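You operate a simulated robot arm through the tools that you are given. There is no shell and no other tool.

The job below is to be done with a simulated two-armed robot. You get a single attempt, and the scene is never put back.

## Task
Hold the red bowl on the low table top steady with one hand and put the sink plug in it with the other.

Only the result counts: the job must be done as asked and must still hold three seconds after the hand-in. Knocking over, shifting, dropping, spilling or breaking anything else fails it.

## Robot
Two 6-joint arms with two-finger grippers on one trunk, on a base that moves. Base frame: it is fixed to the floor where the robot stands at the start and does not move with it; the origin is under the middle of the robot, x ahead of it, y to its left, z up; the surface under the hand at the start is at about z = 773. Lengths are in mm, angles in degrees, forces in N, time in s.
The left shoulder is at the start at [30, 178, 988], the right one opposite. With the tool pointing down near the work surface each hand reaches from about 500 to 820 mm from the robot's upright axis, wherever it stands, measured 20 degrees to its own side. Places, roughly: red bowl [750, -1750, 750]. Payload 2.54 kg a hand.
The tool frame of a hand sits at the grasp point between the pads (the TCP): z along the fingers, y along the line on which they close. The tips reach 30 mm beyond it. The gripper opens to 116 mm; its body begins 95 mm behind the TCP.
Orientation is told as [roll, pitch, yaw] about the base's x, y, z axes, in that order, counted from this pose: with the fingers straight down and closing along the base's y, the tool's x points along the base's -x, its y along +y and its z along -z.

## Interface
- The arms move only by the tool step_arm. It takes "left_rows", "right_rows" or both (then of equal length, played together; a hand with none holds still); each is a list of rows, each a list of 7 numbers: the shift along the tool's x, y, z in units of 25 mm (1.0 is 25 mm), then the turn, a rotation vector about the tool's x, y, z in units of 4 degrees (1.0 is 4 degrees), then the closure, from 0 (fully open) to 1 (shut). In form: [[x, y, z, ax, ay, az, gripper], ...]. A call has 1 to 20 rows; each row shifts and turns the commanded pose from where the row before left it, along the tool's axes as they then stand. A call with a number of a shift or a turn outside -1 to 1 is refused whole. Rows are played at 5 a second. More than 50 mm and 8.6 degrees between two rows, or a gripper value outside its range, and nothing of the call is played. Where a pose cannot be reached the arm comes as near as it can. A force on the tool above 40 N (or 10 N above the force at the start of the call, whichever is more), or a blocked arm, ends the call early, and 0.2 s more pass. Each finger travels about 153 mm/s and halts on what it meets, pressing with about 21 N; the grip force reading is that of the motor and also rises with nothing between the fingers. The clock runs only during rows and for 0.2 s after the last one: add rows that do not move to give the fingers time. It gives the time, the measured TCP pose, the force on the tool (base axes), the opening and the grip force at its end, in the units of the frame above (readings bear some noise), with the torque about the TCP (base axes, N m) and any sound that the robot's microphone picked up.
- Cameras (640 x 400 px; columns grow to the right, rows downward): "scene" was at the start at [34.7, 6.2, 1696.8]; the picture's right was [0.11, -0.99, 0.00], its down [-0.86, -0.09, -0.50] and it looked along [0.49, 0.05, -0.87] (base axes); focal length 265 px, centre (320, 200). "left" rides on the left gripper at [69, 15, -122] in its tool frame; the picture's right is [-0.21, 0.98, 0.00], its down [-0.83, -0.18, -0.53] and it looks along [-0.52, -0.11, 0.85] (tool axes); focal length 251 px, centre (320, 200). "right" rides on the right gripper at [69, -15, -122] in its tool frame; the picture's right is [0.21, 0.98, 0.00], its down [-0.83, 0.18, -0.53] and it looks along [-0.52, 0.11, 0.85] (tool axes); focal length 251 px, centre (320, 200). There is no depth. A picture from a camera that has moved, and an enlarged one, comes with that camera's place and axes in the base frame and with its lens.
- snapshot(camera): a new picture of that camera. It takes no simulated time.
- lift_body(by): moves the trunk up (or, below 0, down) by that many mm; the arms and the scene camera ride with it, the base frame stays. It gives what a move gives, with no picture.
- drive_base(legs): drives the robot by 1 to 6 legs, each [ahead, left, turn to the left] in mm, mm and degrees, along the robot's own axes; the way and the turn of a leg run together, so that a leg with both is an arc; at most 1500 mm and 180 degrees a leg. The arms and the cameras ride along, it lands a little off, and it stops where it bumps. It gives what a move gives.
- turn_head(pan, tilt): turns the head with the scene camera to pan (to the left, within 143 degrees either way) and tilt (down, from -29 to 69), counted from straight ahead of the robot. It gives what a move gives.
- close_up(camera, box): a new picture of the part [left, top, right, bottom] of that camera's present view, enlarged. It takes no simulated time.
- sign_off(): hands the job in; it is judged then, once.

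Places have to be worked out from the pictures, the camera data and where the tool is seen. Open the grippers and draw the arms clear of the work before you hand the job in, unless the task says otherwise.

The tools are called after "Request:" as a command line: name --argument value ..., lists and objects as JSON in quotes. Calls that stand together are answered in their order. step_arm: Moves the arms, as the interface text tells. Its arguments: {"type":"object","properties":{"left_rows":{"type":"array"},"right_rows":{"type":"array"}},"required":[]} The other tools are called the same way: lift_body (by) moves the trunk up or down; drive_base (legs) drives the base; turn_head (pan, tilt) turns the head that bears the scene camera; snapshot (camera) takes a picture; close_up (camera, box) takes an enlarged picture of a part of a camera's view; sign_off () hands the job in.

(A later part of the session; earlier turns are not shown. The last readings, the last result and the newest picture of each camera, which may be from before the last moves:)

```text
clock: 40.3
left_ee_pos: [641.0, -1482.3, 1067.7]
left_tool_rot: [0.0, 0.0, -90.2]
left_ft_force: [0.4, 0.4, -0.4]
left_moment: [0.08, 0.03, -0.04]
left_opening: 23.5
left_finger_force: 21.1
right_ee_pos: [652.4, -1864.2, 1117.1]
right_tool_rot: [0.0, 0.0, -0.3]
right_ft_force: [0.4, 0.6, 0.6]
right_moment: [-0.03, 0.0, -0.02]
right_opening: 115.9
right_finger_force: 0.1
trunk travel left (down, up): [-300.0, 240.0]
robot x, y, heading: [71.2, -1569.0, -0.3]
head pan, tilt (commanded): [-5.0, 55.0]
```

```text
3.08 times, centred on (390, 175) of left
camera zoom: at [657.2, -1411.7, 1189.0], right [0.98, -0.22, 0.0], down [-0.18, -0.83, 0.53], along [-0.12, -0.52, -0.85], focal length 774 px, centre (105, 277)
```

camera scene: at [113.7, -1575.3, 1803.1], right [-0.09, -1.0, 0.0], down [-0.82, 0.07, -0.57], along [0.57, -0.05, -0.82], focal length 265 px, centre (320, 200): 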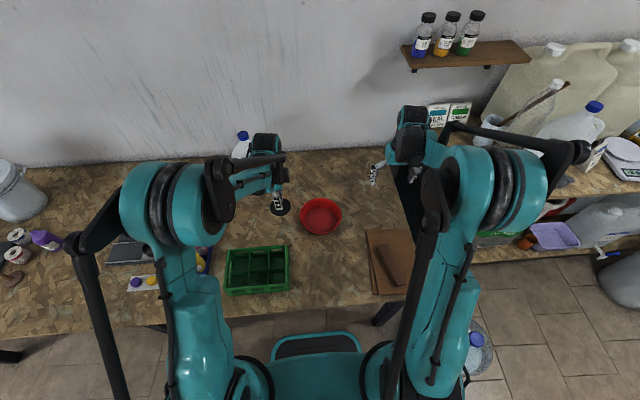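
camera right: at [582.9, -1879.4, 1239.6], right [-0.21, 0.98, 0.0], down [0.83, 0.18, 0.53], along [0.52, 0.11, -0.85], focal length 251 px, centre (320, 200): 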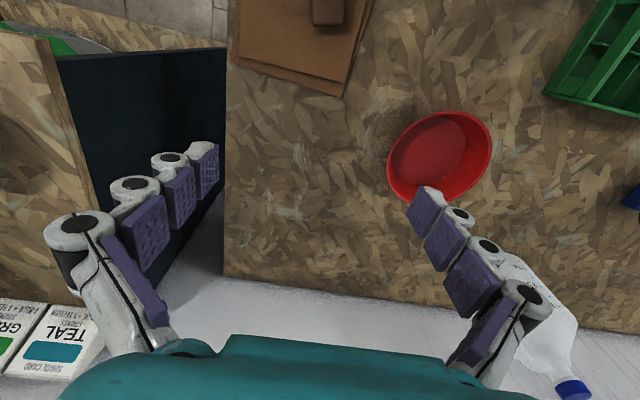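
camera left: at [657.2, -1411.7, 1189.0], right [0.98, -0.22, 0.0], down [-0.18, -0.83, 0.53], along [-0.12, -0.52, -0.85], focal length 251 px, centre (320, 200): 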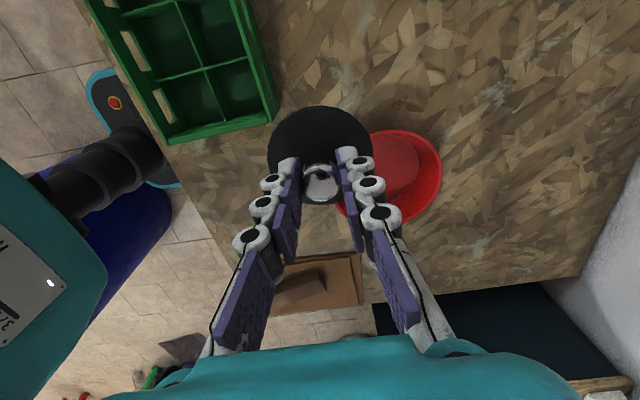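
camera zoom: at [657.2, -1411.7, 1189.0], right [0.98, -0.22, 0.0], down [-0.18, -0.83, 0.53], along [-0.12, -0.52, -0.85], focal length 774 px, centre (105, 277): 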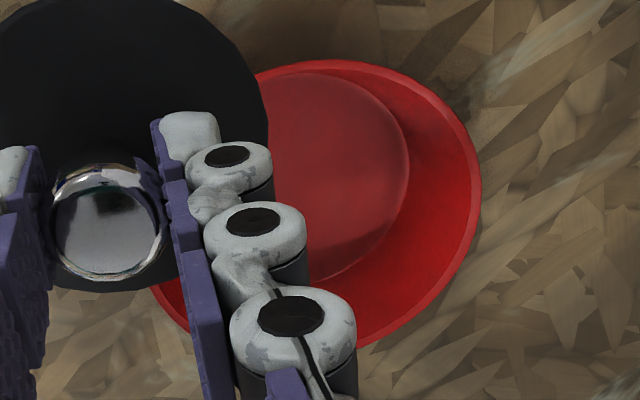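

Bowl located: rim centre ≈ (712, -1632), rim radius ≈ 90, rim z ≈ 825, inner floor radius ≈ 69. I plan to grip the right wall (y ≈ -1721) with the right hand tilted about 32° so the two hands stay apart. First I lower the trunk back by 100 mm, with both hands still high.

Request:
lift_body --by -100

Request:
snapshot --camera "right"

```text
clock: 41.6
left_ee_pos: [642.5, -1482.5, 966.8]
left_tool_rot: [0.1, -0.1, -90.2]
left_ft_force: [0.4, 0.0, -0.6]
left_moment: [-0.01, 0.02, 0.04]
left_opening: 23.3
left_finger_force: 21.3
right_ee_pos: [652.0, -1862.6, 1017.1]
right_tool_rot: [0.0, 0.0, -0.1]
right_ft_force: [-0.4, 0.0, 0.8]
right_moment: [0.01, 0.0, -0.01]
right_opening: 116.0
right_finger_force: 0.1
trunk travel left (down, up): [-200.0, 340.0]
robot x, y, heading: [75.1, -1568.1, -0.2]
head pan, tilt (commanded): [-5.0, 55.0]
```

```text
taken
camera right: at [582.7, -1879.4, 1139.8], right [-0.21, 0.98, 0.0], down [0.83, 0.18, 0.53], along [0.52, 0.11, -0.85], focal length 251 px, centre (320, 200)
```

right: 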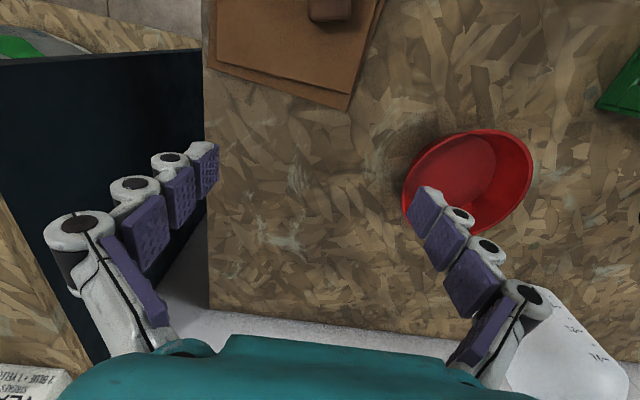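

The right hand is clear. I move it over towards the bowl's right side at z ≈ 920 and partly close to about 50 mm opening, then tilt it.

Request:
step_arm --right_rows '[[-0.4, 0.74, 0.6, 0, 0, 0, 0.2], [-0.4, 0.74, 0.6, 0, 0, 0, 0.4], [-0.4, 0.74, 0.6, 0, 0, 0, 0.57], [-0.4, 0.74, 0.7, 0, 0, 0, 0.57], [-0.4, 0.74, 0.7, 0, 0, 0, 0.57], [-0.4, 0.74, 0.7, 0, 0, 0, 0.57], [0, 0, 0, -1, 0, 0, 0.57], [0, 0, 0, -1, 0, 0, 0.57], [0, 0, 0, -1, 0, 0, 0.57], [0, 0, 0, -1, 0, 0, 0.57], [0, 0, 0, -1, 0, 0, 0.57], [0, 0, 0, -1, 0, 0, 0.57], [0, 0, 0, -1, 0, 0, 0.57], [0, 0, 0, -1, 0, 0, 0.57], [0, 0, 0, 0, 0, 0, 0.57]]'

Request:
snapshot --camera "right"

Request:
snapshot --camera "scene"

```text
clock: 44.8
left_ee_pos: [642.7, -1481.5, 967.1]
left_tool_rot: [0.0, -0.1, -90.2]
left_ft_force: [-0.1, 0.4, -0.5]
left_moment: [0.02, -0.01, 0.01]
left_opening: 23.3
left_finger_force: 21.0
right_ee_pos: [713.1, -1751.5, 919.9]
right_tool_rot: [32.0, -0.1, -0.2]
right_ft_force: [0.1, -0.5, 0.7]
right_moment: [0.0, 0.02, 0.0]
right_opening: 49.9
right_finger_force: 0.0
trunk travel left (down, up): [-200.0, 340.0]
robot x, y, heading: [73.8, -1566.5, -0.2]
head pan, tilt (commanded): [-5.0, 55.0]
```

```text
taken
camera right: at [643.1, -1830.1, 1015.5], right [-0.21, 0.83, 0.52], down [0.83, -0.13, 0.55], along [0.52, 0.54, -0.66], focal length 251 px, centre (320, 200)
```

right: 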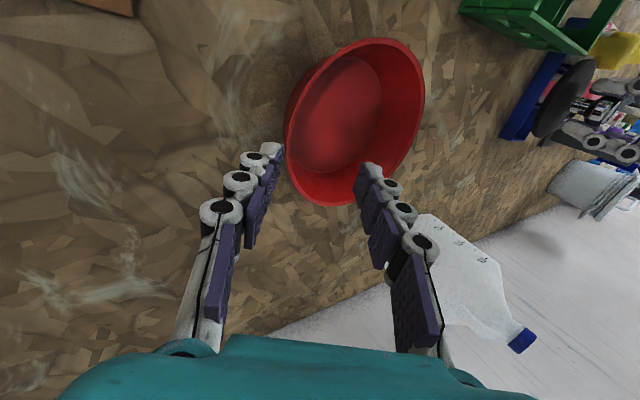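

```text
taken
camera scene: at [113.6, -1575.0, 1703.1], right [-0.09, -1.0, 0.0], down [-0.82, 0.07, -0.57], along [0.57, -0.05, -0.82], focal length 265 px, centre (320, 200)
```

scene: 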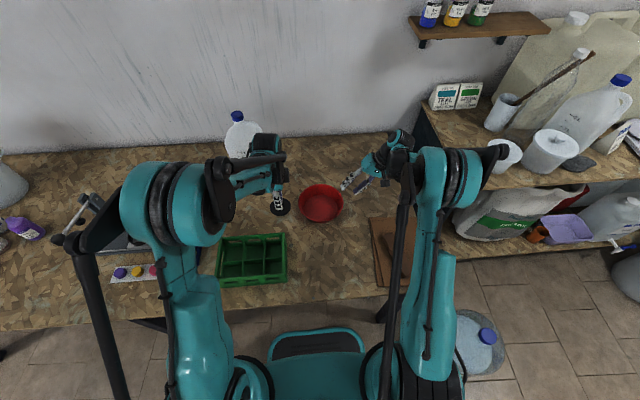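

The right hand is tilted 32° and its open fingers straddle the bowl's rim direction. I zoom in from both cameras to refine rim position before descending.

Request:
close_up --camera "right" --box '[240, 20, 460, 220]'

Request:
close_up --camera "scene" --box '[260, 150, 400, 240]'

```text
2.00 times, centred on (350, 120) of right
camera zoom: at [643.1, -1830.1, 1015.5], right [-0.21, 0.83, 0.52], down [0.83, -0.13, 0.55], along [0.52, 0.54, -0.66], focal length 503 px, centre (260, 360)
```

zoom: 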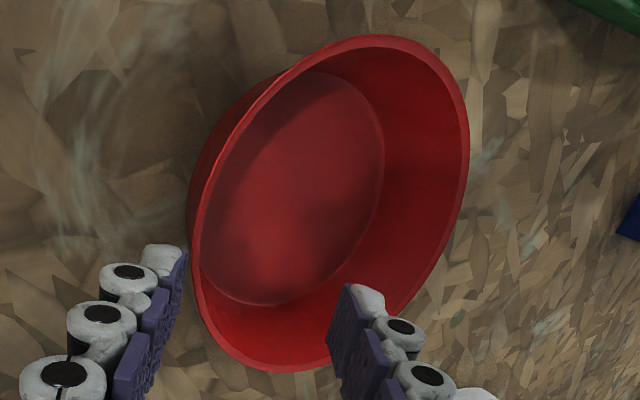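

```text
4.44 times, centred on (330, 195) of scene
camera zoom: at [113.6, -1575.0, 1703.1], right [-0.09, -1.0, 0.0], down [-0.82, 0.07, -0.57], along [0.57, -0.05, -0.82], focal length 1177 px, centre (276, 222)
```

zoom: 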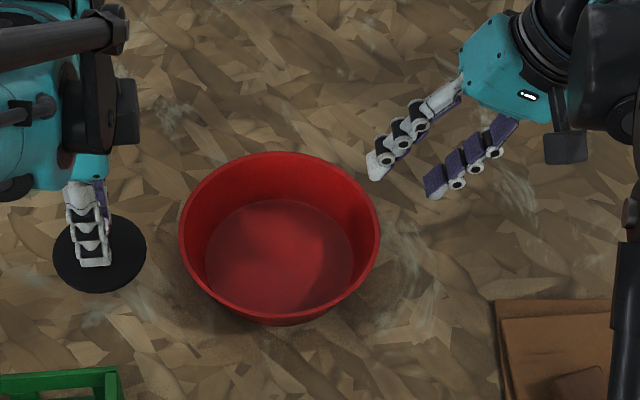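

Projecting a fitted rim circle into both views gives centre ≈ (718, -1632), rim z ≈ 820. I shift the right hand 28 mm outward along its closing axis and advance 40 mm, then recheck.

Request:
step_arm --right_rows '[[-0.08, -0.56, 0, 0, 0, 0, 0.57], [-0.08, -0.56, 0, 0, 0, 0, 0.57], [0, 0, 0.8, 0, 0, 0, 0.57], [0, 0, 0.8, 0, 0, 0, 0.57], [0, 0, 0, 0, 0, 0, 0.57]]'

Request:
snapshot --camera "right"

Request:
close_up --camera "scene" --box '[260, 150, 400, 240]'

```text
clock: 46.0
left_ee_pos: [641.9, -1482.9, 967.2]
left_tool_rot: [0.0, 0.0, -90.1]
left_ft_force: [0.6, -0.6, -0.8]
left_moment: [0.0, -0.02, 0.01]
left_opening: 23.4
left_finger_force: 20.5
right_ee_pos: [715.9, -1752.3, 870.4]
right_tool_rot: [32.0, -0.1, -0.1]
right_ft_force: [0.9, -0.5, 0.0]
right_moment: [-0.02, -0.01, -0.01]
right_opening: 50.0
right_finger_force: 0.2
trunk travel left (down, up): [-200.0, 340.0]
robot x, y, heading: [74.6, -1571.9, -0.4]
head pan, tilt (commanded): [-5.0, 55.0]
```

```text
taken
camera right: at [646.9, -1832.7, 966.6], right [-0.21, 0.83, 0.52], down [0.83, -0.13, 0.55], along [0.52, 0.54, -0.66], focal length 251 px, centre (320, 200)
```

right: 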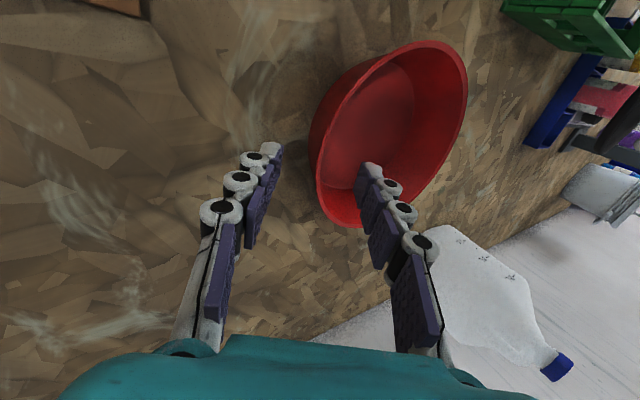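

```text
4.44 times, centred on (330, 195) of scene
camera zoom: at [113.4, -1575.3, 1703.1], right [-0.09, -1.0, 0.0], down [-0.82, 0.07, -0.57], along [0.57, -0.05, -0.82], focal length 1177 px, centre (276, 222)
```

zoom: 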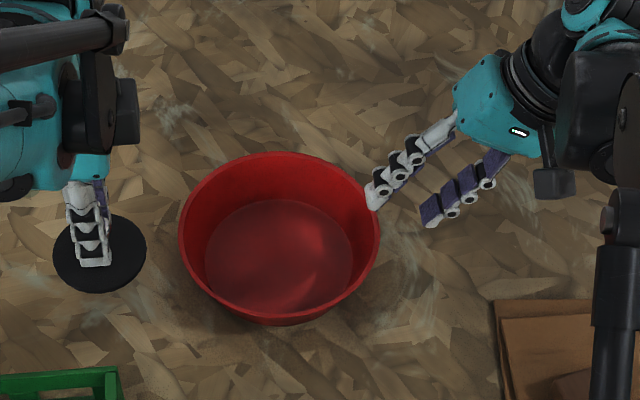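

Request:
close_up --camera "right" --box '[230, 30, 490, 240]'

```text
1.90 times, centred on (360, 135) of right
camera zoom: at [646.9, -1832.7, 966.6], right [-0.21, 0.83, 0.52], down [0.83, -0.13, 0.55], along [0.52, 0.54, -0.66], focal length 479 px, centre (244, 324)
```

zoom: 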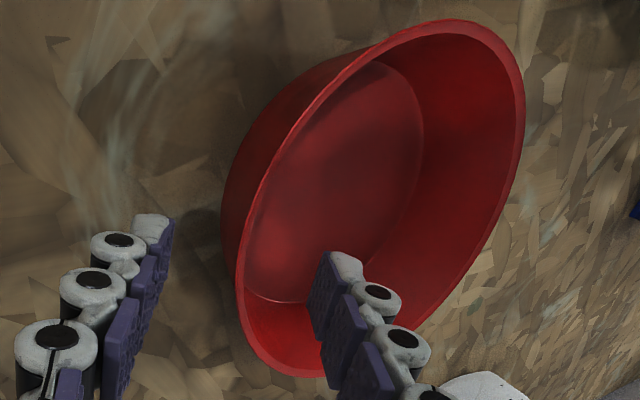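

The fit is very good: rim centre (718, -1632), z 820, R ≈ 91. The wall's slope is about 24°, so I reduce the tilt to 24° to match it and re-centre the approach axis on the right wall.

Request:
step_arm --right_rows '[[0, 0, 0, 1, 0, 0, 0.57], [0, 0, 0, 1, 0, 0, 0.57], [-0.08, 0.37, 0.33, 0, 0, 0, 0.57], [0, 0, 0, 0, 0, 0, 0.57]]'

Request:
close_up --camera "right" --box '[230, 30, 490, 240]'

Request:
close_up --camera "scene" --box '[260, 150, 400, 240]'

```text
clock: 47.0
left_ee_pos: [642.5, -1482.2, 968.0]
left_tool_rot: [0.0, 0.0, -90.2]
left_ft_force: [0.8, -0.3, -1.3]
left_moment: [0.02, 0.03, -0.01]
left_opening: 23.3
left_finger_force: 21.0
right_ee_pos: [716.5, -1743.7, 867.5]
right_tool_rot: [23.9, 0.0, -0.2]
right_ft_force: [0.1, 0.6, 0.2]
right_moment: [-0.02, 0.0, 0.01]
right_opening: 50.1
right_finger_force: 0.1
trunk travel left (down, up): [-200.0, 340.0]
robot x, y, heading: [73.8, -1568.7, -0.1]
head pan, tilt (commanded): [-5.0, 55.0]
```

```text
1.90 times, centred on (360, 135) of right
camera zoom: at [648.1, -1807.5, 972.9], right [-0.21, 0.89, 0.4], down [0.83, -0.05, 0.56], along [0.52, 0.45, -0.73], focal length 479 px, centre (244, 324)
```

zoom: 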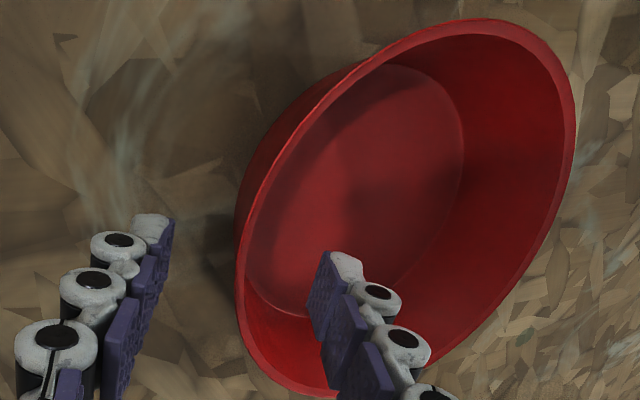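

```text
4.44 times, centred on (330, 195) of scene
camera zoom: at [113.5, -1575.5, 1703.1], right [-0.09, -1.0, 0.0], down [-0.82, 0.07, -0.57], along [0.57, -0.05, -0.82], focal length 1177 px, centre (276, 222)
```

zoom: 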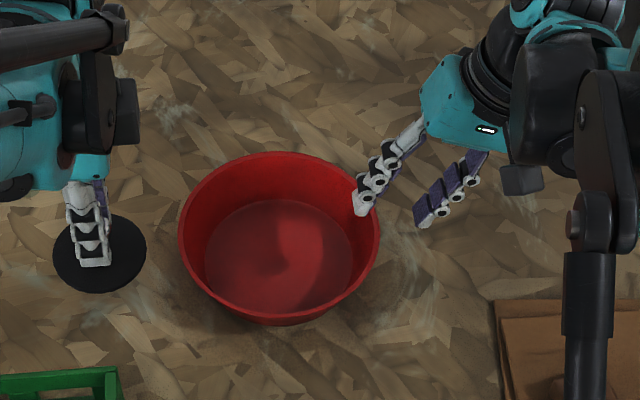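

The approach axis meets the right wall within 1 mm and the slope matches. I narrow the opening to 40 mm and advance 50 mm so the fingers straddle the wall.

Request:
step_arm --right_rows '[[0, 0, 0, 0, 0, 0, 0.655], [0, 0.02, 0.5, 0, 0, 0, 0.655], [0, 0.02, 0.5, 0, 0, 0, 0.655], [0, 0, 0.4, 0, 0, 0, 0.655], [0, 0, 0.35, 0, 0, 0, 0.655], [0, 0, 0.25, 0, 0, 0, 0.655], [0, 0, 0, 0, 0, 0, 0.655]]'

Request:
snapshot --camera "right"

Request:
close_up --camera "scene" --box '[260, 150, 400, 240]'

```text
clock: 48.6
left_ee_pos: [642.4, -1481.9, 967.4]
left_tool_rot: [0.0, 0.0, -90.2]
left_ft_force: [0.4, -0.3, -0.5]
left_moment: [-0.03, 0.01, 0.01]
left_opening: 23.3
left_finger_force: 21.2
right_ee_pos: [717.8, -1719.7, 819.6]
right_tool_rot: [24.0, 0.0, -0.2]
right_ft_force: [-1.5, -0.3, 0.0]
right_moment: [-0.01, 0.01, 0.04]
right_opening: 39.9
right_finger_force: 0.0
trunk travel left (down, up): [-200.0, 340.0]
robot x, y, heading: [72.3, -1569.0, -0.3]
head pan, tilt (commanded): [-5.0, 55.0]
```

```text
taken
camera right: at [649.2, -1784.4, 924.8], right [-0.21, 0.89, 0.4], down [0.83, -0.05, 0.56], along [0.52, 0.45, -0.73], focal length 251 px, centre (320, 200)
```

right: 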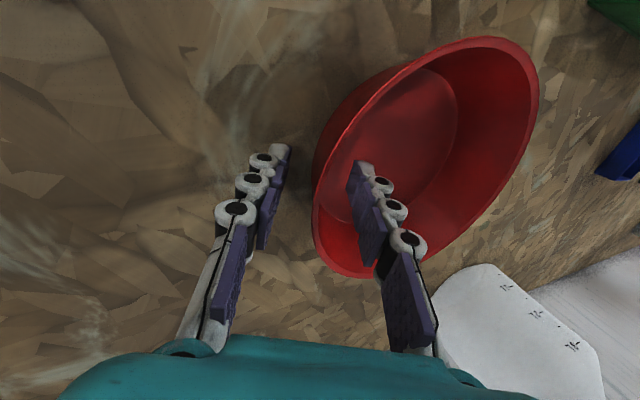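

```text
4.44 times, centred on (330, 195) of scene
camera zoom: at [113.6, -1575.3, 1703.1], right [-0.09, -1.0, 0.0], down [-0.82, 0.07, -0.57], along [0.57, -0.05, -0.82], focal length 1177 px, centre (276, 222)
```

zoom: 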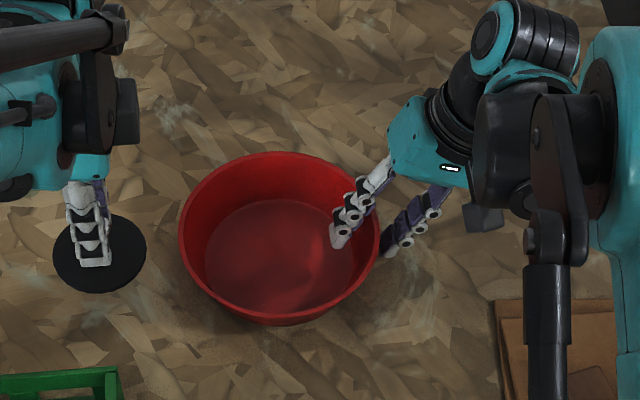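

The fingers straddle the wall well centred. I close most of the way and check that nothing is being pushed.

Request:
step_arm --right_rows '[[0, 0, 0, 0, 0, 0, 0.75], [0, 0, 0, 0, 0, 0, 0.85], [0, 0, 0, 0, 0, 0, 0.9], [0, 0, 0, 0, 0, 0, 0.9]]'

Request:
close_up --camera "right" --box '[240, 80, 440, 280]'

Request:
close_up --camera "scene" --box '[260, 150, 400, 240]'

```text
clock: 49.6
left_ee_pos: [642.1, -1481.9, 967.7]
left_tool_rot: [0.1, 0.0, -90.1]
left_ft_force: [-0.4, 0.3, -1.4]
left_moment: [0.03, 0.02, 0.03]
left_opening: 23.6
left_finger_force: 21.3
right_ee_pos: [718.4, -1720.6, 819.6]
right_tool_rot: [24.1, 0.0, -0.1]
right_ft_force: [0.1, 0.8, -0.3]
right_moment: [-0.02, -0.04, -0.01]
right_opening: 11.6
right_finger_force: 0.0
trunk travel left (down, up): [-200.0, 340.0]
robot x, y, heading: [73.8, -1570.5, -0.1]
head pan, tilt (commanded): [-5.0, 55.0]
```

```text
2.00 times, centred on (340, 180) of right
camera zoom: at [649.3, -1784.5, 924.9], right [-0.21, 0.89, 0.4], down [0.83, -0.05, 0.56], along [0.52, 0.45, -0.73], focal length 503 px, centre (280, 240)
```

zoom: 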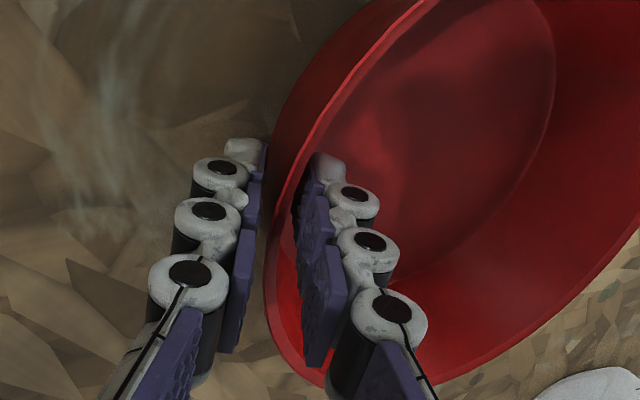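

```text
4.44 times, centred on (330, 195) of scene
camera zoom: at [113.7, -1575.3, 1703.1], right [-0.09, -1.0, 0.0], down [-0.82, 0.07, -0.57], along [0.57, -0.05, -0.82], focal length 1177 px, centre (276, 222)
```

zoom: 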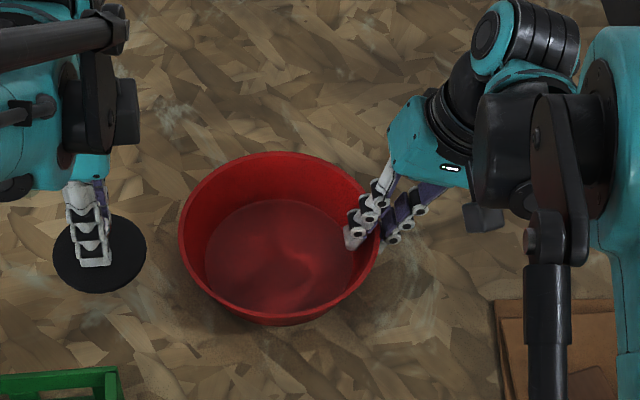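

Still no contact and the bowl hasn't moved; the wall is centred between the pads. I close the rest slowly onto the wall.

Request:
step_arm --right_rows '[[0, 0, 0, 0, 0, 0, 0.92], [0, 0, 0, 0, 0, 0, 0.94], [0, 0, 0, 0, 0, 0, 0.96], [0, 0, 0, 0, 0, 0, 0.98], [0, 0, 0, 0, 0, 0, 1], [0, 0, 0, 0, 0, 0, 1]]'

Request:
close_up --camera "right" --box '[240, 80, 440, 280]'

Request:
close_up --camera "scene" --box '[260, 150, 400, 240]'

```text
clock: 51.0
left_ee_pos: [643.0, -1481.5, 966.3]
left_tool_rot: [-0.1, 0.0, -90.2]
left_ft_force: [-0.3, -0.6, -0.4]
left_moment: [-0.02, 0.0, -0.01]
left_opening: 23.4
left_finger_force: 21.3
right_ee_pos: [718.6, -1719.5, 818.8]
right_tool_rot: [24.1, 0.1, -0.2]
right_ft_force: [0.2, -0.3, 0.1]
right_moment: [-0.07, 0.0, 0.0]
right_opening: 6.0
right_finger_force: 20.5
trunk travel left (down, up): [-200.0, 340.0]
robot x, y, heading: [75.2, -1571.0, -0.2]
head pan, tilt (commanded): [-5.0, 55.0]
```

```text
2.00 times, centred on (340, 180) of right
camera zoom: at [649.3, -1784.5, 924.8], right [-0.21, 0.89, 0.4], down [0.83, -0.05, 0.56], along [0.52, 0.45, -0.73], focal length 503 px, centre (280, 240)
```

zoom: 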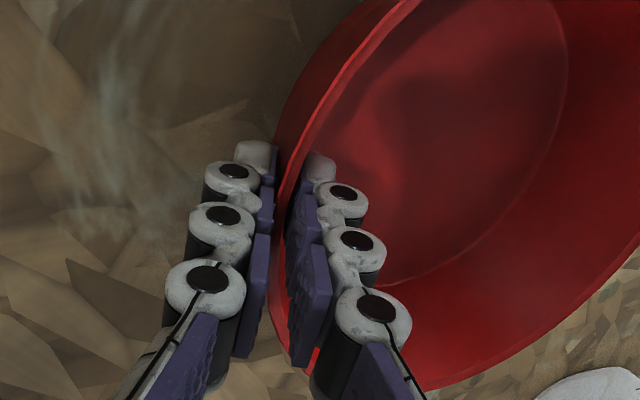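

```text
4.44 times, centred on (330, 195) of scene
camera zoom: at [113.8, -1575.3, 1703.0], right [-0.09, -1.0, 0.0], down [-0.82, 0.07, -0.57], along [0.57, -0.05, -0.82], focal length 1177 px, centre (276, 222)
```

zoom: 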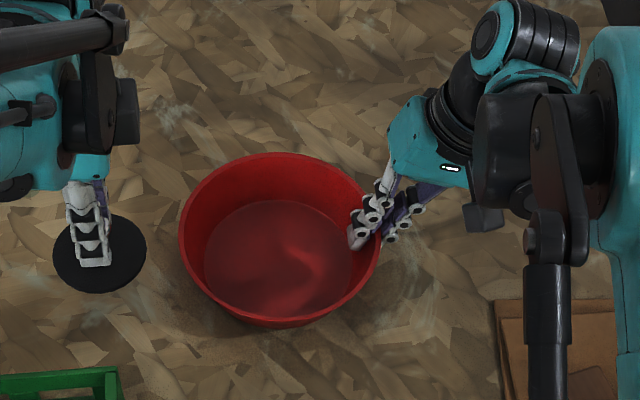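

The wall is gripped (opening 6 mm, 20.5 N). I check closely whether the bowl is still sitting flat.

Request:
close_up --camera "scene" --box '[290, 175, 370, 230]'

Request:
snapshot --camera "left"

```text
7.27 times, centred on (330, 202) of scene
camera zoom: at [113.8, -1575.3, 1703.0], right [-0.09, -1.0, 0.0], down [-0.82, 0.07, -0.57], along [0.57, -0.05, -0.82], focal length 1927 px, centre (247, 182)
```

zoom: 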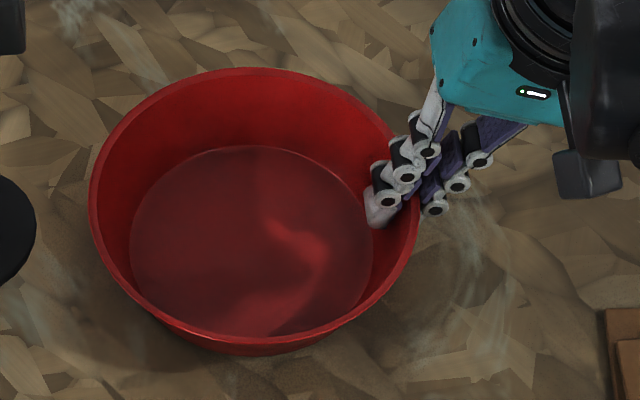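

```text
taken
camera left: at [657.3, -1411.7, 1088.9], right [0.98, -0.22, 0.0], down [-0.18, -0.83, 0.53], along [-0.12, -0.52, -0.85], focal length 251 px, centre (320, 200)
```

left: 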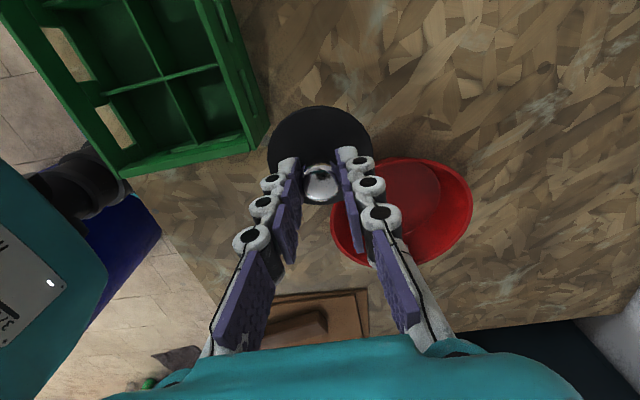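

I take a full right-wrist picture to compare with the one before gripping (same camera pose) to measure any tilt of the bowl.

Request:
snapshot --camera "right"

Request:
close_up --camera "right" --box '[400, 10, 600, 160]'

```text
taken
camera right: at [649.3, -1784.5, 924.8], right [-0.21, 0.89, 0.4], down [0.83, -0.05, 0.56], along [0.52, 0.45, -0.73], focal length 251 px, centre (320, 200)
```

right: 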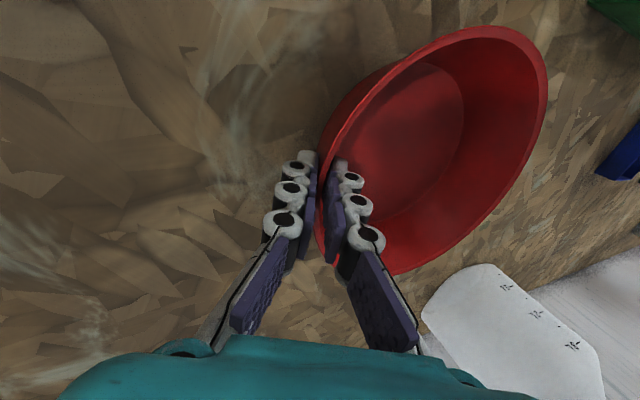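

```text
2.67 times, centred on (500, 85) of right
camera zoom: at [649.3, -1784.5, 924.8], right [-0.21, 0.89, 0.4], down [0.83, -0.05, 0.56], along [0.52, 0.45, -0.73], focal length 670 px, centre (-160, 507)
```

zoom: 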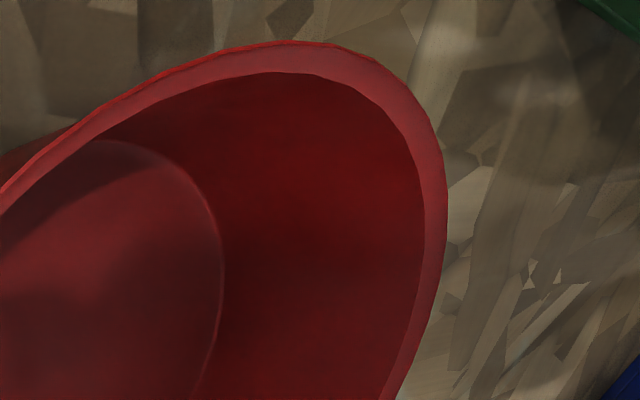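

The bowl shifted only about 3 mm and about 1° on gripping, so it is held well; its centre is now near (714, -1632). I bring the left hand with the plug over the bowl at height, aiming a bit to the left of its centre (714, -1617).

Request:
step_arm --left_rows '[[-0.5, 0.3, 0, 0, 0, 0, 1], [-0.8, 0.43, 0, 0, 0, 0, 1], [-0.8, 0.43, 0, 0, 0, 0, 1], [-0.8, 0.43, 0, 0, 0, 0, 1], [-0.8, 0.43, 0, 0, 0, 0, 1], [-0.8, 0.43, 0, 0, 0, 0, 1], [-0.6, 0.3, 0, 0, 0, 0, 1], [-0.3, 0.13, 0, 0, 0, 0, 1], [0, 0, 0, 0, 0, 0, 1]]'

Request:
snapshot --camera "left"

Request:
snapshot --camera "scene"

Request:
snapshot --camera "right"

```text
clock: 53.0
left_ee_pos: [713.8, -1616.7, 968.0]
left_tool_rot: [0.1, 0.0, -90.2]
left_ft_force: [-0.9, -0.1, -1.0]
left_moment: [-0.01, 0.0, -0.02]
left_opening: 23.1
left_finger_force: 20.9
right_ee_pos: [718.6, -1720.0, 819.1]
right_tool_rot: [24.0, 0.1, -0.2]
right_ft_force: [0.0, 1.3, -0.7]
right_moment: [-0.06, 0.01, -0.01]
right_opening: 5.9
right_finger_force: 21.3
trunk travel left (down, up): [-200.0, 340.0]
robot x, y, heading: [74.5, -1567.1, -0.2]
head pan, tilt (commanded): [-5.0, 55.0]
```

```text
taken
camera left: at [729.1, -1546.6, 1088.7], right [0.98, -0.22, 0.0], down [-0.18, -0.83, 0.53], along [-0.12, -0.52, -0.85], focal length 251 px, centre (320, 200)
```

left: 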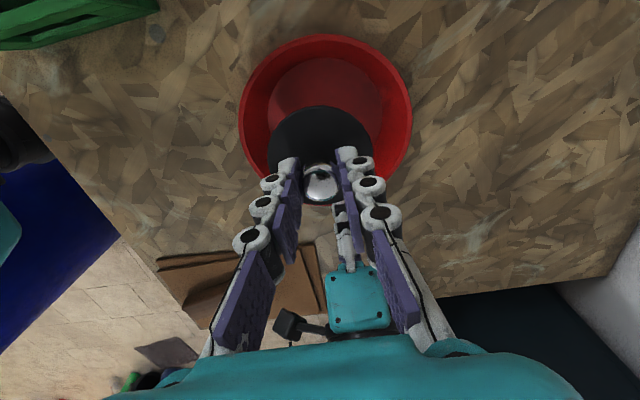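

```text
taken
camera scene: at [113.7, -1575.2, 1703.1], right [-0.09, -1.0, 0.0], down [-0.82, 0.07, -0.57], along [0.57, -0.05, -0.82], focal length 265 px, centre (320, 200)
```

scene: 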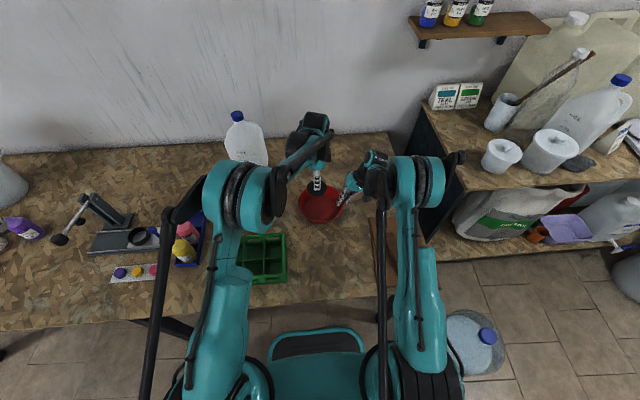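

```text
taken
camera right: at [649.3, -1784.5, 924.9], right [-0.21, 0.89, 0.4], down [0.83, -0.05, 0.56], along [0.52, 0.45, -0.73], focal length 251 px, centre (320, 200)
```

right: 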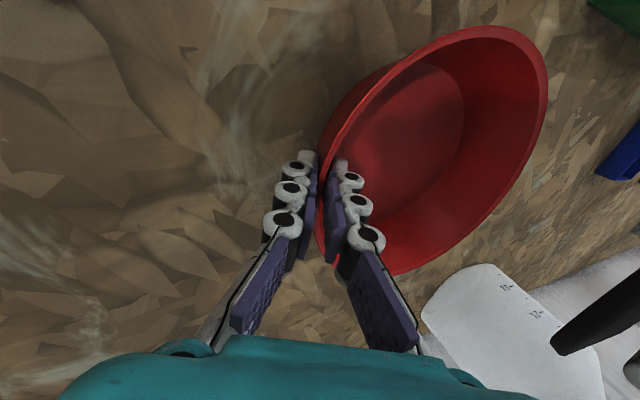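

The plug is over the bowl. I zoom in with the left camera to measure the bowl rim relative to the plug before lowering.

Request:
close_up --camera "left" --box '[220, 20, 430, 220]'

Request:
close_up --camera "scene" --box '[280, 140, 380, 240]'

```text
2.00 times, centred on (325, 120) of left
camera zoom: at [729.1, -1546.6, 1088.7], right [0.98, -0.22, 0.0], down [-0.18, -0.83, 0.53], along [-0.12, -0.52, -0.85], focal length 503 px, centre (310, 360)
```

zoom: 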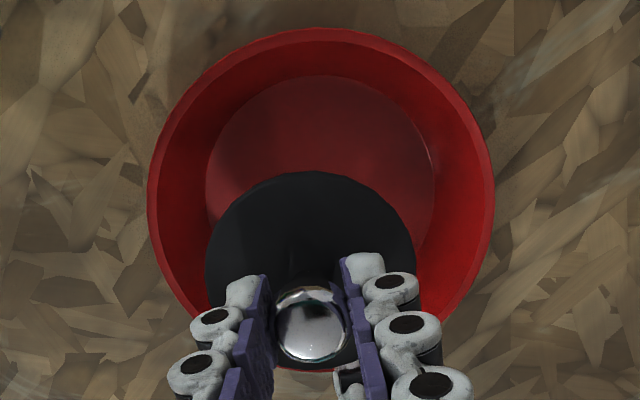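

```text
4.00 times, centred on (330, 190) of scene
camera zoom: at [113.7, -1575.2, 1703.1], right [-0.09, -1.0, 0.0], down [-0.82, 0.07, -0.57], along [0.57, -0.05, -0.82], focal length 1060 px, centre (280, 240)
```

zoom: 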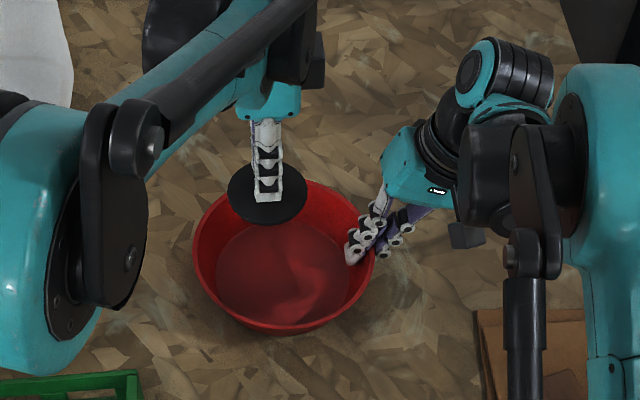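

The rim looks a few mm higher on the left side, i.e. the bowl is tilted 2–3° by the grip (the moment of -0.06 agrees). I level it by turning the right hand back by 2°.

Request:
step_arm --right_rows '[[0, 0, 0, 0.17, 0, 0, 1], [0, 0, 0, 0.17, 0, 0, 1], [0, 0, 0, 0.16, 0, 0, 1], [0, 0, 0, 0, 0, 0, 1]]'

Request:
close_up --camera "left" --box '[220, 20, 430, 220]'

Request:
close_up --camera "scene" --box '[290, 175, 370, 230]'

```text
clock: 54.0
left_ee_pos: [713.9, -1616.2, 967.4]
left_tool_rot: [0.0, 0.0, -90.2]
left_ft_force: [-0.1, 1.1, -0.3]
left_moment: [-0.01, 0.03, 0.01]
left_opening: 23.1
left_finger_force: 20.5
right_ee_pos: [718.8, -1721.8, 820.2]
right_tool_rot: [22.1, -0.1, -0.2]
right_ft_force: [-0.7, -0.7, 0.4]
right_moment: [-0.04, 0.01, -0.02]
right_opening: 6.1
right_finger_force: 20.6
trunk travel left (down, up): [-200.0, 340.0]
robot x, y, heading: [74.4, -1569.9, -0.4]
head pan, tilt (commanded): [-5.0, 55.0]
```

```text
2.00 times, centred on (325, 120) of left
camera zoom: at [729.1, -1546.5, 1088.7], right [0.98, -0.22, 0.0], down [-0.18, -0.83, 0.53], along [-0.12, -0.52, -0.85], focal length 503 px, centre (310, 360)
```

zoom: 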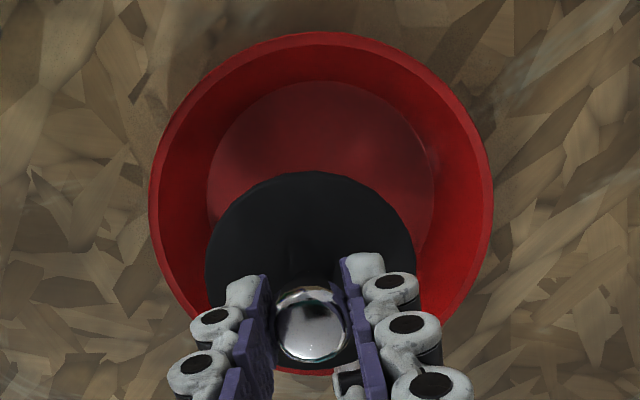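

```text
7.27 times, centred on (330, 202) of scene
camera zoom: at [113.8, -1575.4, 1703.0], right [-0.09, -1.0, 0.0], down [-0.82, 0.07, -0.57], along [0.57, -0.05, -0.82], focal length 1927 px, centre (247, 182)
```

zoom: 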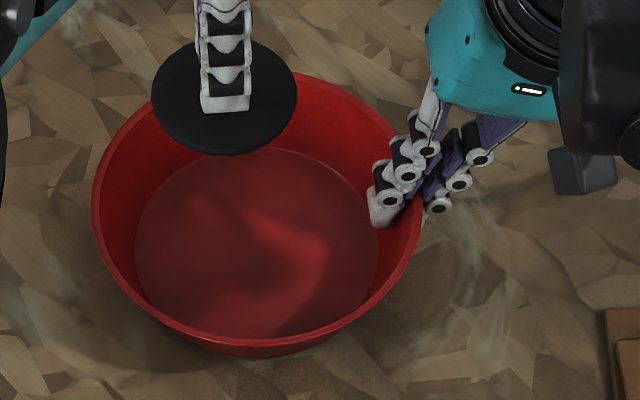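

It went down with the turn; I continue another 1.5° and watch the moment and rim size for table contact.

Request:
step_arm --right_rows '[[0, 0, 0, 0.13, 0, 0, 1], [0, 0, 0, 0.13, 0, 0, 1], [0, 0, 0, 0.12, 0, 0, 1], [0, 0, 0, 0, 0, 0, 1]]'

Request:
close_up --camera "left" --box '[220, 20, 430, 220]'

Request:
close_up --camera "scene" --box '[290, 175, 370, 230]'

```text
clock: 55.0
left_ee_pos: [712.9, -1615.8, 966.9]
left_tool_rot: [0.0, 0.0, -90.2]
left_ft_force: [0.8, -0.5, 0.2]
left_moment: [-0.03, 0.0, 0.0]
left_opening: 23.5
left_finger_force: 21.1
right_ee_pos: [719.4, -1721.8, 823.3]
right_tool_rot: [20.5, 0.0, -0.2]
right_ft_force: [-0.4, 1.5, 1.0]
right_moment: [0.16, 0.11, -0.01]
right_opening: 6.0
right_finger_force: 20.8
trunk travel left (down, up): [-200.0, 340.0]
robot x, y, heading: [74.4, -1571.4, -0.1]
head pan, tilt (commanded): [-5.0, 55.0]
```

```text
2.00 times, centred on (325, 120) of left
camera zoom: at [729.0, -1546.4, 1088.7], right [0.98, -0.22, 0.0], down [-0.18, -0.83, 0.53], along [-0.12, -0.52, -0.85], focal length 503 px, centre (310, 360)
```

zoom: 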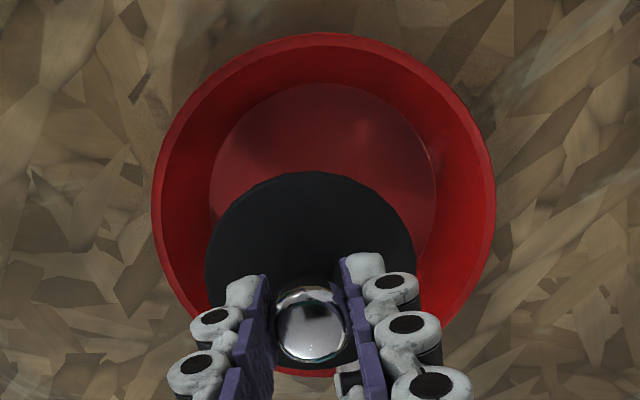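

```text
7.27 times, centred on (330, 202) of scene
camera zoom: at [113.7, -1575.3, 1703.0], right [-0.09, -1.0, 0.0], down [-0.82, 0.07, -0.57], along [0.57, -0.05, -0.82], focal length 1927 px, centre (247, 182)
```

zoom: 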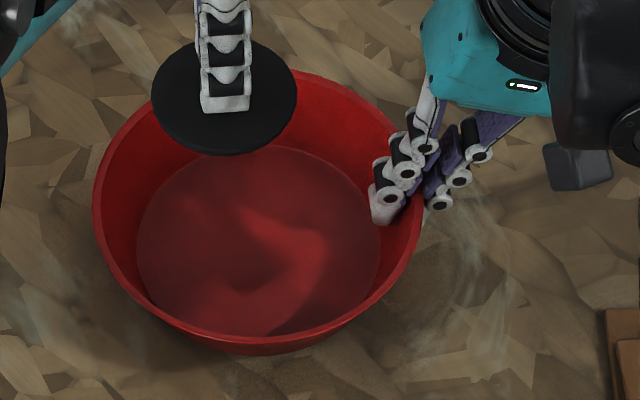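

Now the moment turned to +0.16: the left side of the bowl is pressing on the table, so flat lies in between. I turn back 0.8° to about 21.3°.

Request:
step_arm --right_rows '[[0, 0, 0, -0.1, 0, 0, 1], [0, 0, 0, -0.1, 0, 0, 1], [0, 0, 0, 0, 0, 0, 1], [0, 0, 0, 0, 0, 0, 1]]'

Request:
close_up --camera "left" --box '[220, 20, 430, 220]'

Request:
close_up --camera "right" --box '[240, 0, 600, 300]'

```text
clock: 56.0
left_ee_pos: [713.4, -1616.7, 967.3]
left_tool_rot: [0.0, 0.0, -90.2]
left_ft_force: [0.1, 0.3, -0.3]
left_moment: [0.03, 0.01, -0.03]
left_opening: 23.2
left_finger_force: 20.2
right_ee_pos: [717.7, -1721.2, 821.6]
right_tool_rot: [21.3, 0.0, -0.1]
right_ft_force: [-0.4, -0.7, -0.6]
right_moment: [-0.04, -0.01, 0.0]
right_opening: 6.1
right_finger_force: 20.8
trunk travel left (down, up): [-200.0, 340.0]
robot x, y, heading: [71.5, -1564.0, -0.0]
head pan, tilt (commanded): [-5.0, 55.0]
```

```text
2.00 times, centred on (325, 120) of left
camera zoom: at [729.1, -1546.4, 1088.7], right [0.98, -0.22, 0.0], down [-0.18, -0.83, 0.53], along [-0.12, -0.52, -0.85], focal length 503 px, centre (310, 360)
```

zoom: 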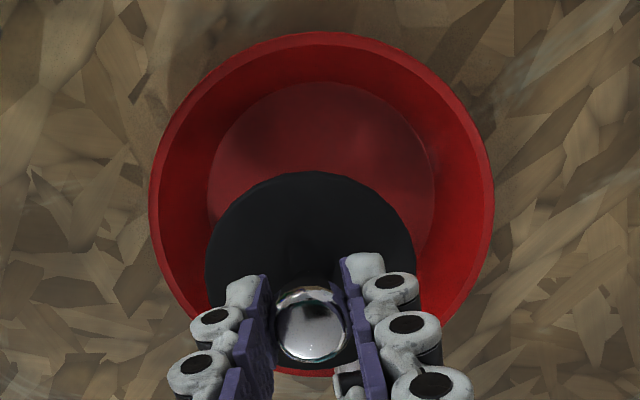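

```text
1.33 times, centred on (420, 150) of right
camera zoom: at [649.1, -1780.7, 930.9], right [-0.21, 0.91, 0.35], down [0.83, -0.03, 0.56], along [0.52, 0.41, -0.75], focal length 335 px, centre (187, 267)
```

zoom: 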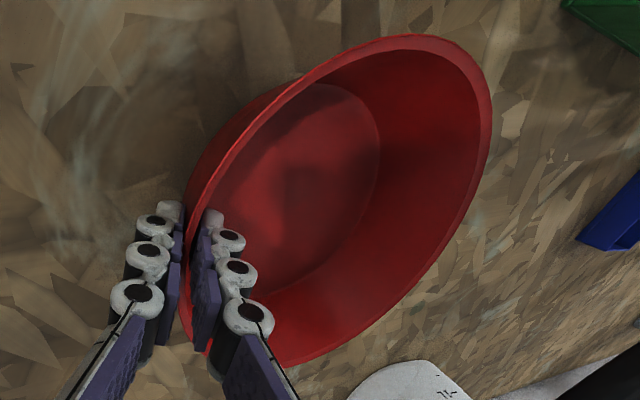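

The hand rose by about 2 mm during the pressing, so I lower the right hand straight down by 2 mm to seat the bowl on the table.

Request:
step_arm --right_rows '[[0, -0.015, 0.037, 0, 0, 0, 1], [0, -0.015, 0.037, 0, 0, 0, 1], [0, 0, 0, 0, 0, 0, 1]]'

Request:
close_up --camera "left" --box '[220, 20, 430, 220]'

```text
clock: 56.8
left_ee_pos: [713.5, -1616.1, 966.6]
left_tool_rot: [0.0, 0.1, -90.2]
left_ft_force: [0.1, 0.7, -0.7]
left_moment: [0.01, 0.01, -0.01]
left_opening: 23.3
left_finger_force: 21.2
right_ee_pos: [718.1, -1722.3, 821.7]
right_tool_rot: [21.3, 0.0, -0.3]
right_ft_force: [0.4, -0.9, 2.6]
right_moment: [0.18, 0.19, 0.03]
right_opening: 6.1
right_finger_force: 20.4
trunk travel left (down, up): [-200.0, 340.0]
robot x, y, heading: [73.5, -1566.2, -0.1]
head pan, tilt (commanded): [-5.0, 55.0]
```

```text
2.00 times, centred on (325, 120) of left
camera zoom: at [728.9, -1546.5, 1088.8], right [0.98, -0.22, 0.0], down [-0.18, -0.83, 0.53], along [-0.12, -0.52, -0.85], focal length 503 px, centre (310, 360)
```

zoom: 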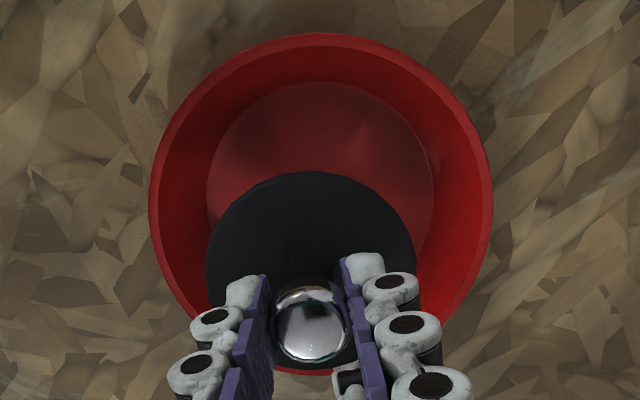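

The bowl is now seated with a light 2.6 N on the table and held. I shift the plug 2 mm and lower the left hand to about z 880 first, to check clearance between the hands.

Request:
step_arm --left_rows '[[0, 0.08, 0.5, 0, 0, 0, 1], [0, 0, 0.8, 0, 0, 0, 1], [0, 0, 0.8, 0, 0, 0, 1], [0, 0, 0.8, 0, 0, 0, 1], [0, 0, 0.5, 0, 0, 0, 1], [0, 0, 0, 0, 0, 0, 1]]'

Request:
snapshot --camera "left"

Request:
close_up --camera "scene" --box '[270, 130, 400, 240]'

Request:
snapshot --camera "right"

```text
clock: 58.2
left_ee_pos: [716.0, -1616.8, 881.8]
left_tool_rot: [0.0, -0.1, -90.2]
left_ft_force: [-0.1, -0.4, -0.3]
left_moment: [0.02, 0.01, -0.02]
left_opening: 23.4
left_finger_force: 20.8
right_ee_pos: [717.5, -1722.0, 820.7]
right_tool_rot: [21.4, 0.1, -0.2]
right_ft_force: [-0.8, 0.7, 2.2]
right_moment: [0.14, 0.14, 0.01]
right_opening: 6.1
right_finger_force: 21.0
trunk travel left (down, up): [-200.0, 340.0]
robot x, y, heading: [77.1, -1566.9, -0.3]
head pan, tilt (commanded): [-5.0, 55.0]
```

```text
taken
camera left: at [731.4, -1547.6, 1003.5], right [0.98, -0.22, 0.0], down [-0.18, -0.83, 0.53], along [-0.12, -0.52, -0.85], focal length 251 px, centre (320, 200)
```

left: 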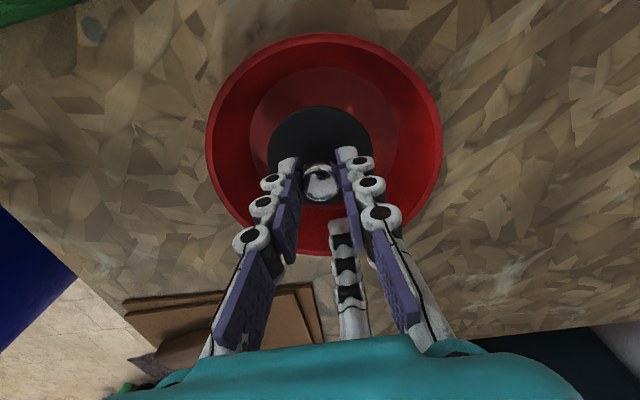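

```text
3.64 times, centred on (335, 185) of scene
camera zoom: at [113.6, -1575.3, 1703.1], right [-0.09, -1.0, 0.0], down [-0.82, 0.07, -0.57], along [0.57, -0.05, -0.82], focal length 963 px, centre (266, 254)
```

zoom: 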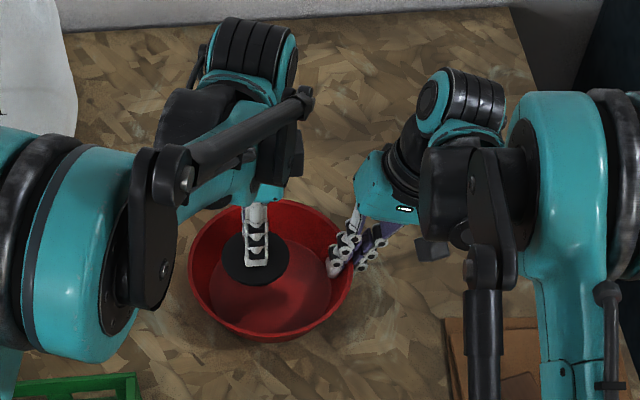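

```text
taken
camera right: at [648.4, -1780.7, 929.0], right [-0.21, 0.91, 0.35], down [0.83, -0.03, 0.56], along [0.52, 0.41, -0.75], focal length 251 px, centre (320, 200)
```

right: 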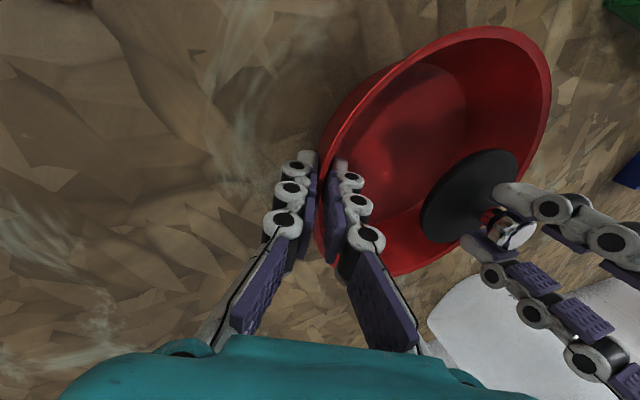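

There's about 45 mm of clearance between the hands and the plug is inside the bowl's outline. I lower further to about z 830, just above expected contact.

Request:
step_arm --left_rows '[[0, 0, 0.5, 0, 0, 0, 1], [0, 0, 0.5, 0, 0, 0, 1], [0, 0, 0.5, 0, 0, 0, 1], [0, 0, 0.3, 0, 0, 0, 1], [0, 0, 0.2, 0, 0, 0, 1], [0, 0, 0, 0, 0, 0, 1]]'

Request:
snapshot --camera "left"

Request:
close_up --camera "scene" --box '[270, 130, 400, 240]'

Request:
snapshot --camera "right"

```text
clock: 59.6
left_ee_pos: [714.4, -1618.2, 833.5]
left_tool_rot: [0.0, 0.0, -90.2]
left_ft_force: [0.3, 0.3, -0.6]
left_moment: [0.0, 0.0, 0.02]
left_opening: 23.3
left_finger_force: 21.0
right_ee_pos: [717.2, -1721.5, 821.8]
right_tool_rot: [21.4, 0.0, -0.2]
right_ft_force: [-1.0, -0.2, 0.9]
right_moment: [0.14, 0.14, 0.02]
right_opening: 6.0
right_finger_force: 21.7
trunk travel left (down, up): [-200.0, 340.0]
robot x, y, heading: [73.3, -1565.9, -0.3]
head pan, tilt (commanded): [-5.0, 55.0]
```

```text
taken
camera left: at [730.5, -1547.7, 954.3], right [0.98, -0.22, 0.0], down [-0.18, -0.83, 0.53], along [-0.12, -0.52, -0.85], focal length 251 px, centre (320, 200)
```

left: 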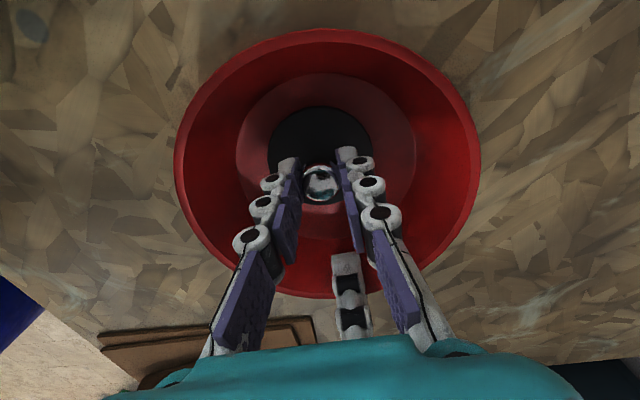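

```text
3.64 times, centred on (335, 185) of scene
camera zoom: at [113.6, -1575.3, 1703.1], right [-0.09, -1.0, 0.0], down [-0.82, 0.07, -0.57], along [0.57, -0.05, -0.82], focal length 963 px, centre (266, 254)
```

zoom: 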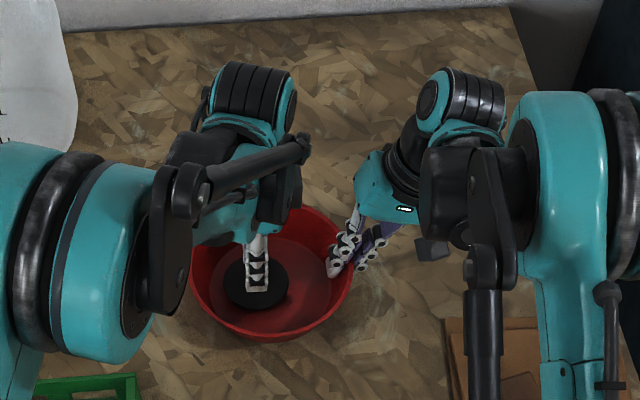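

```text
taken
camera right: at [648.4, -1780.8, 929.0], right [-0.21, 0.91, 0.35], down [0.83, -0.03, 0.56], along [0.52, 0.41, -0.75], focal length 251 px, centre (320, 200)
```

right: 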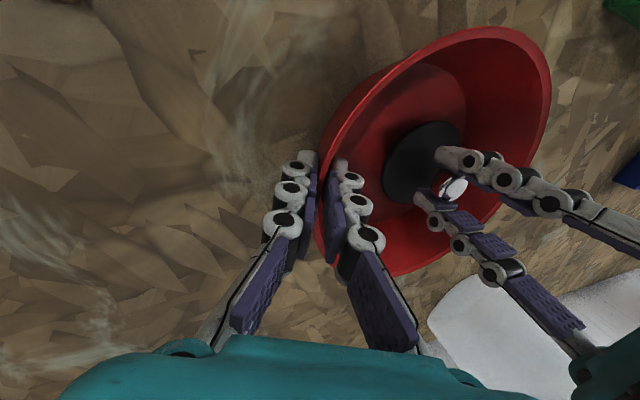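

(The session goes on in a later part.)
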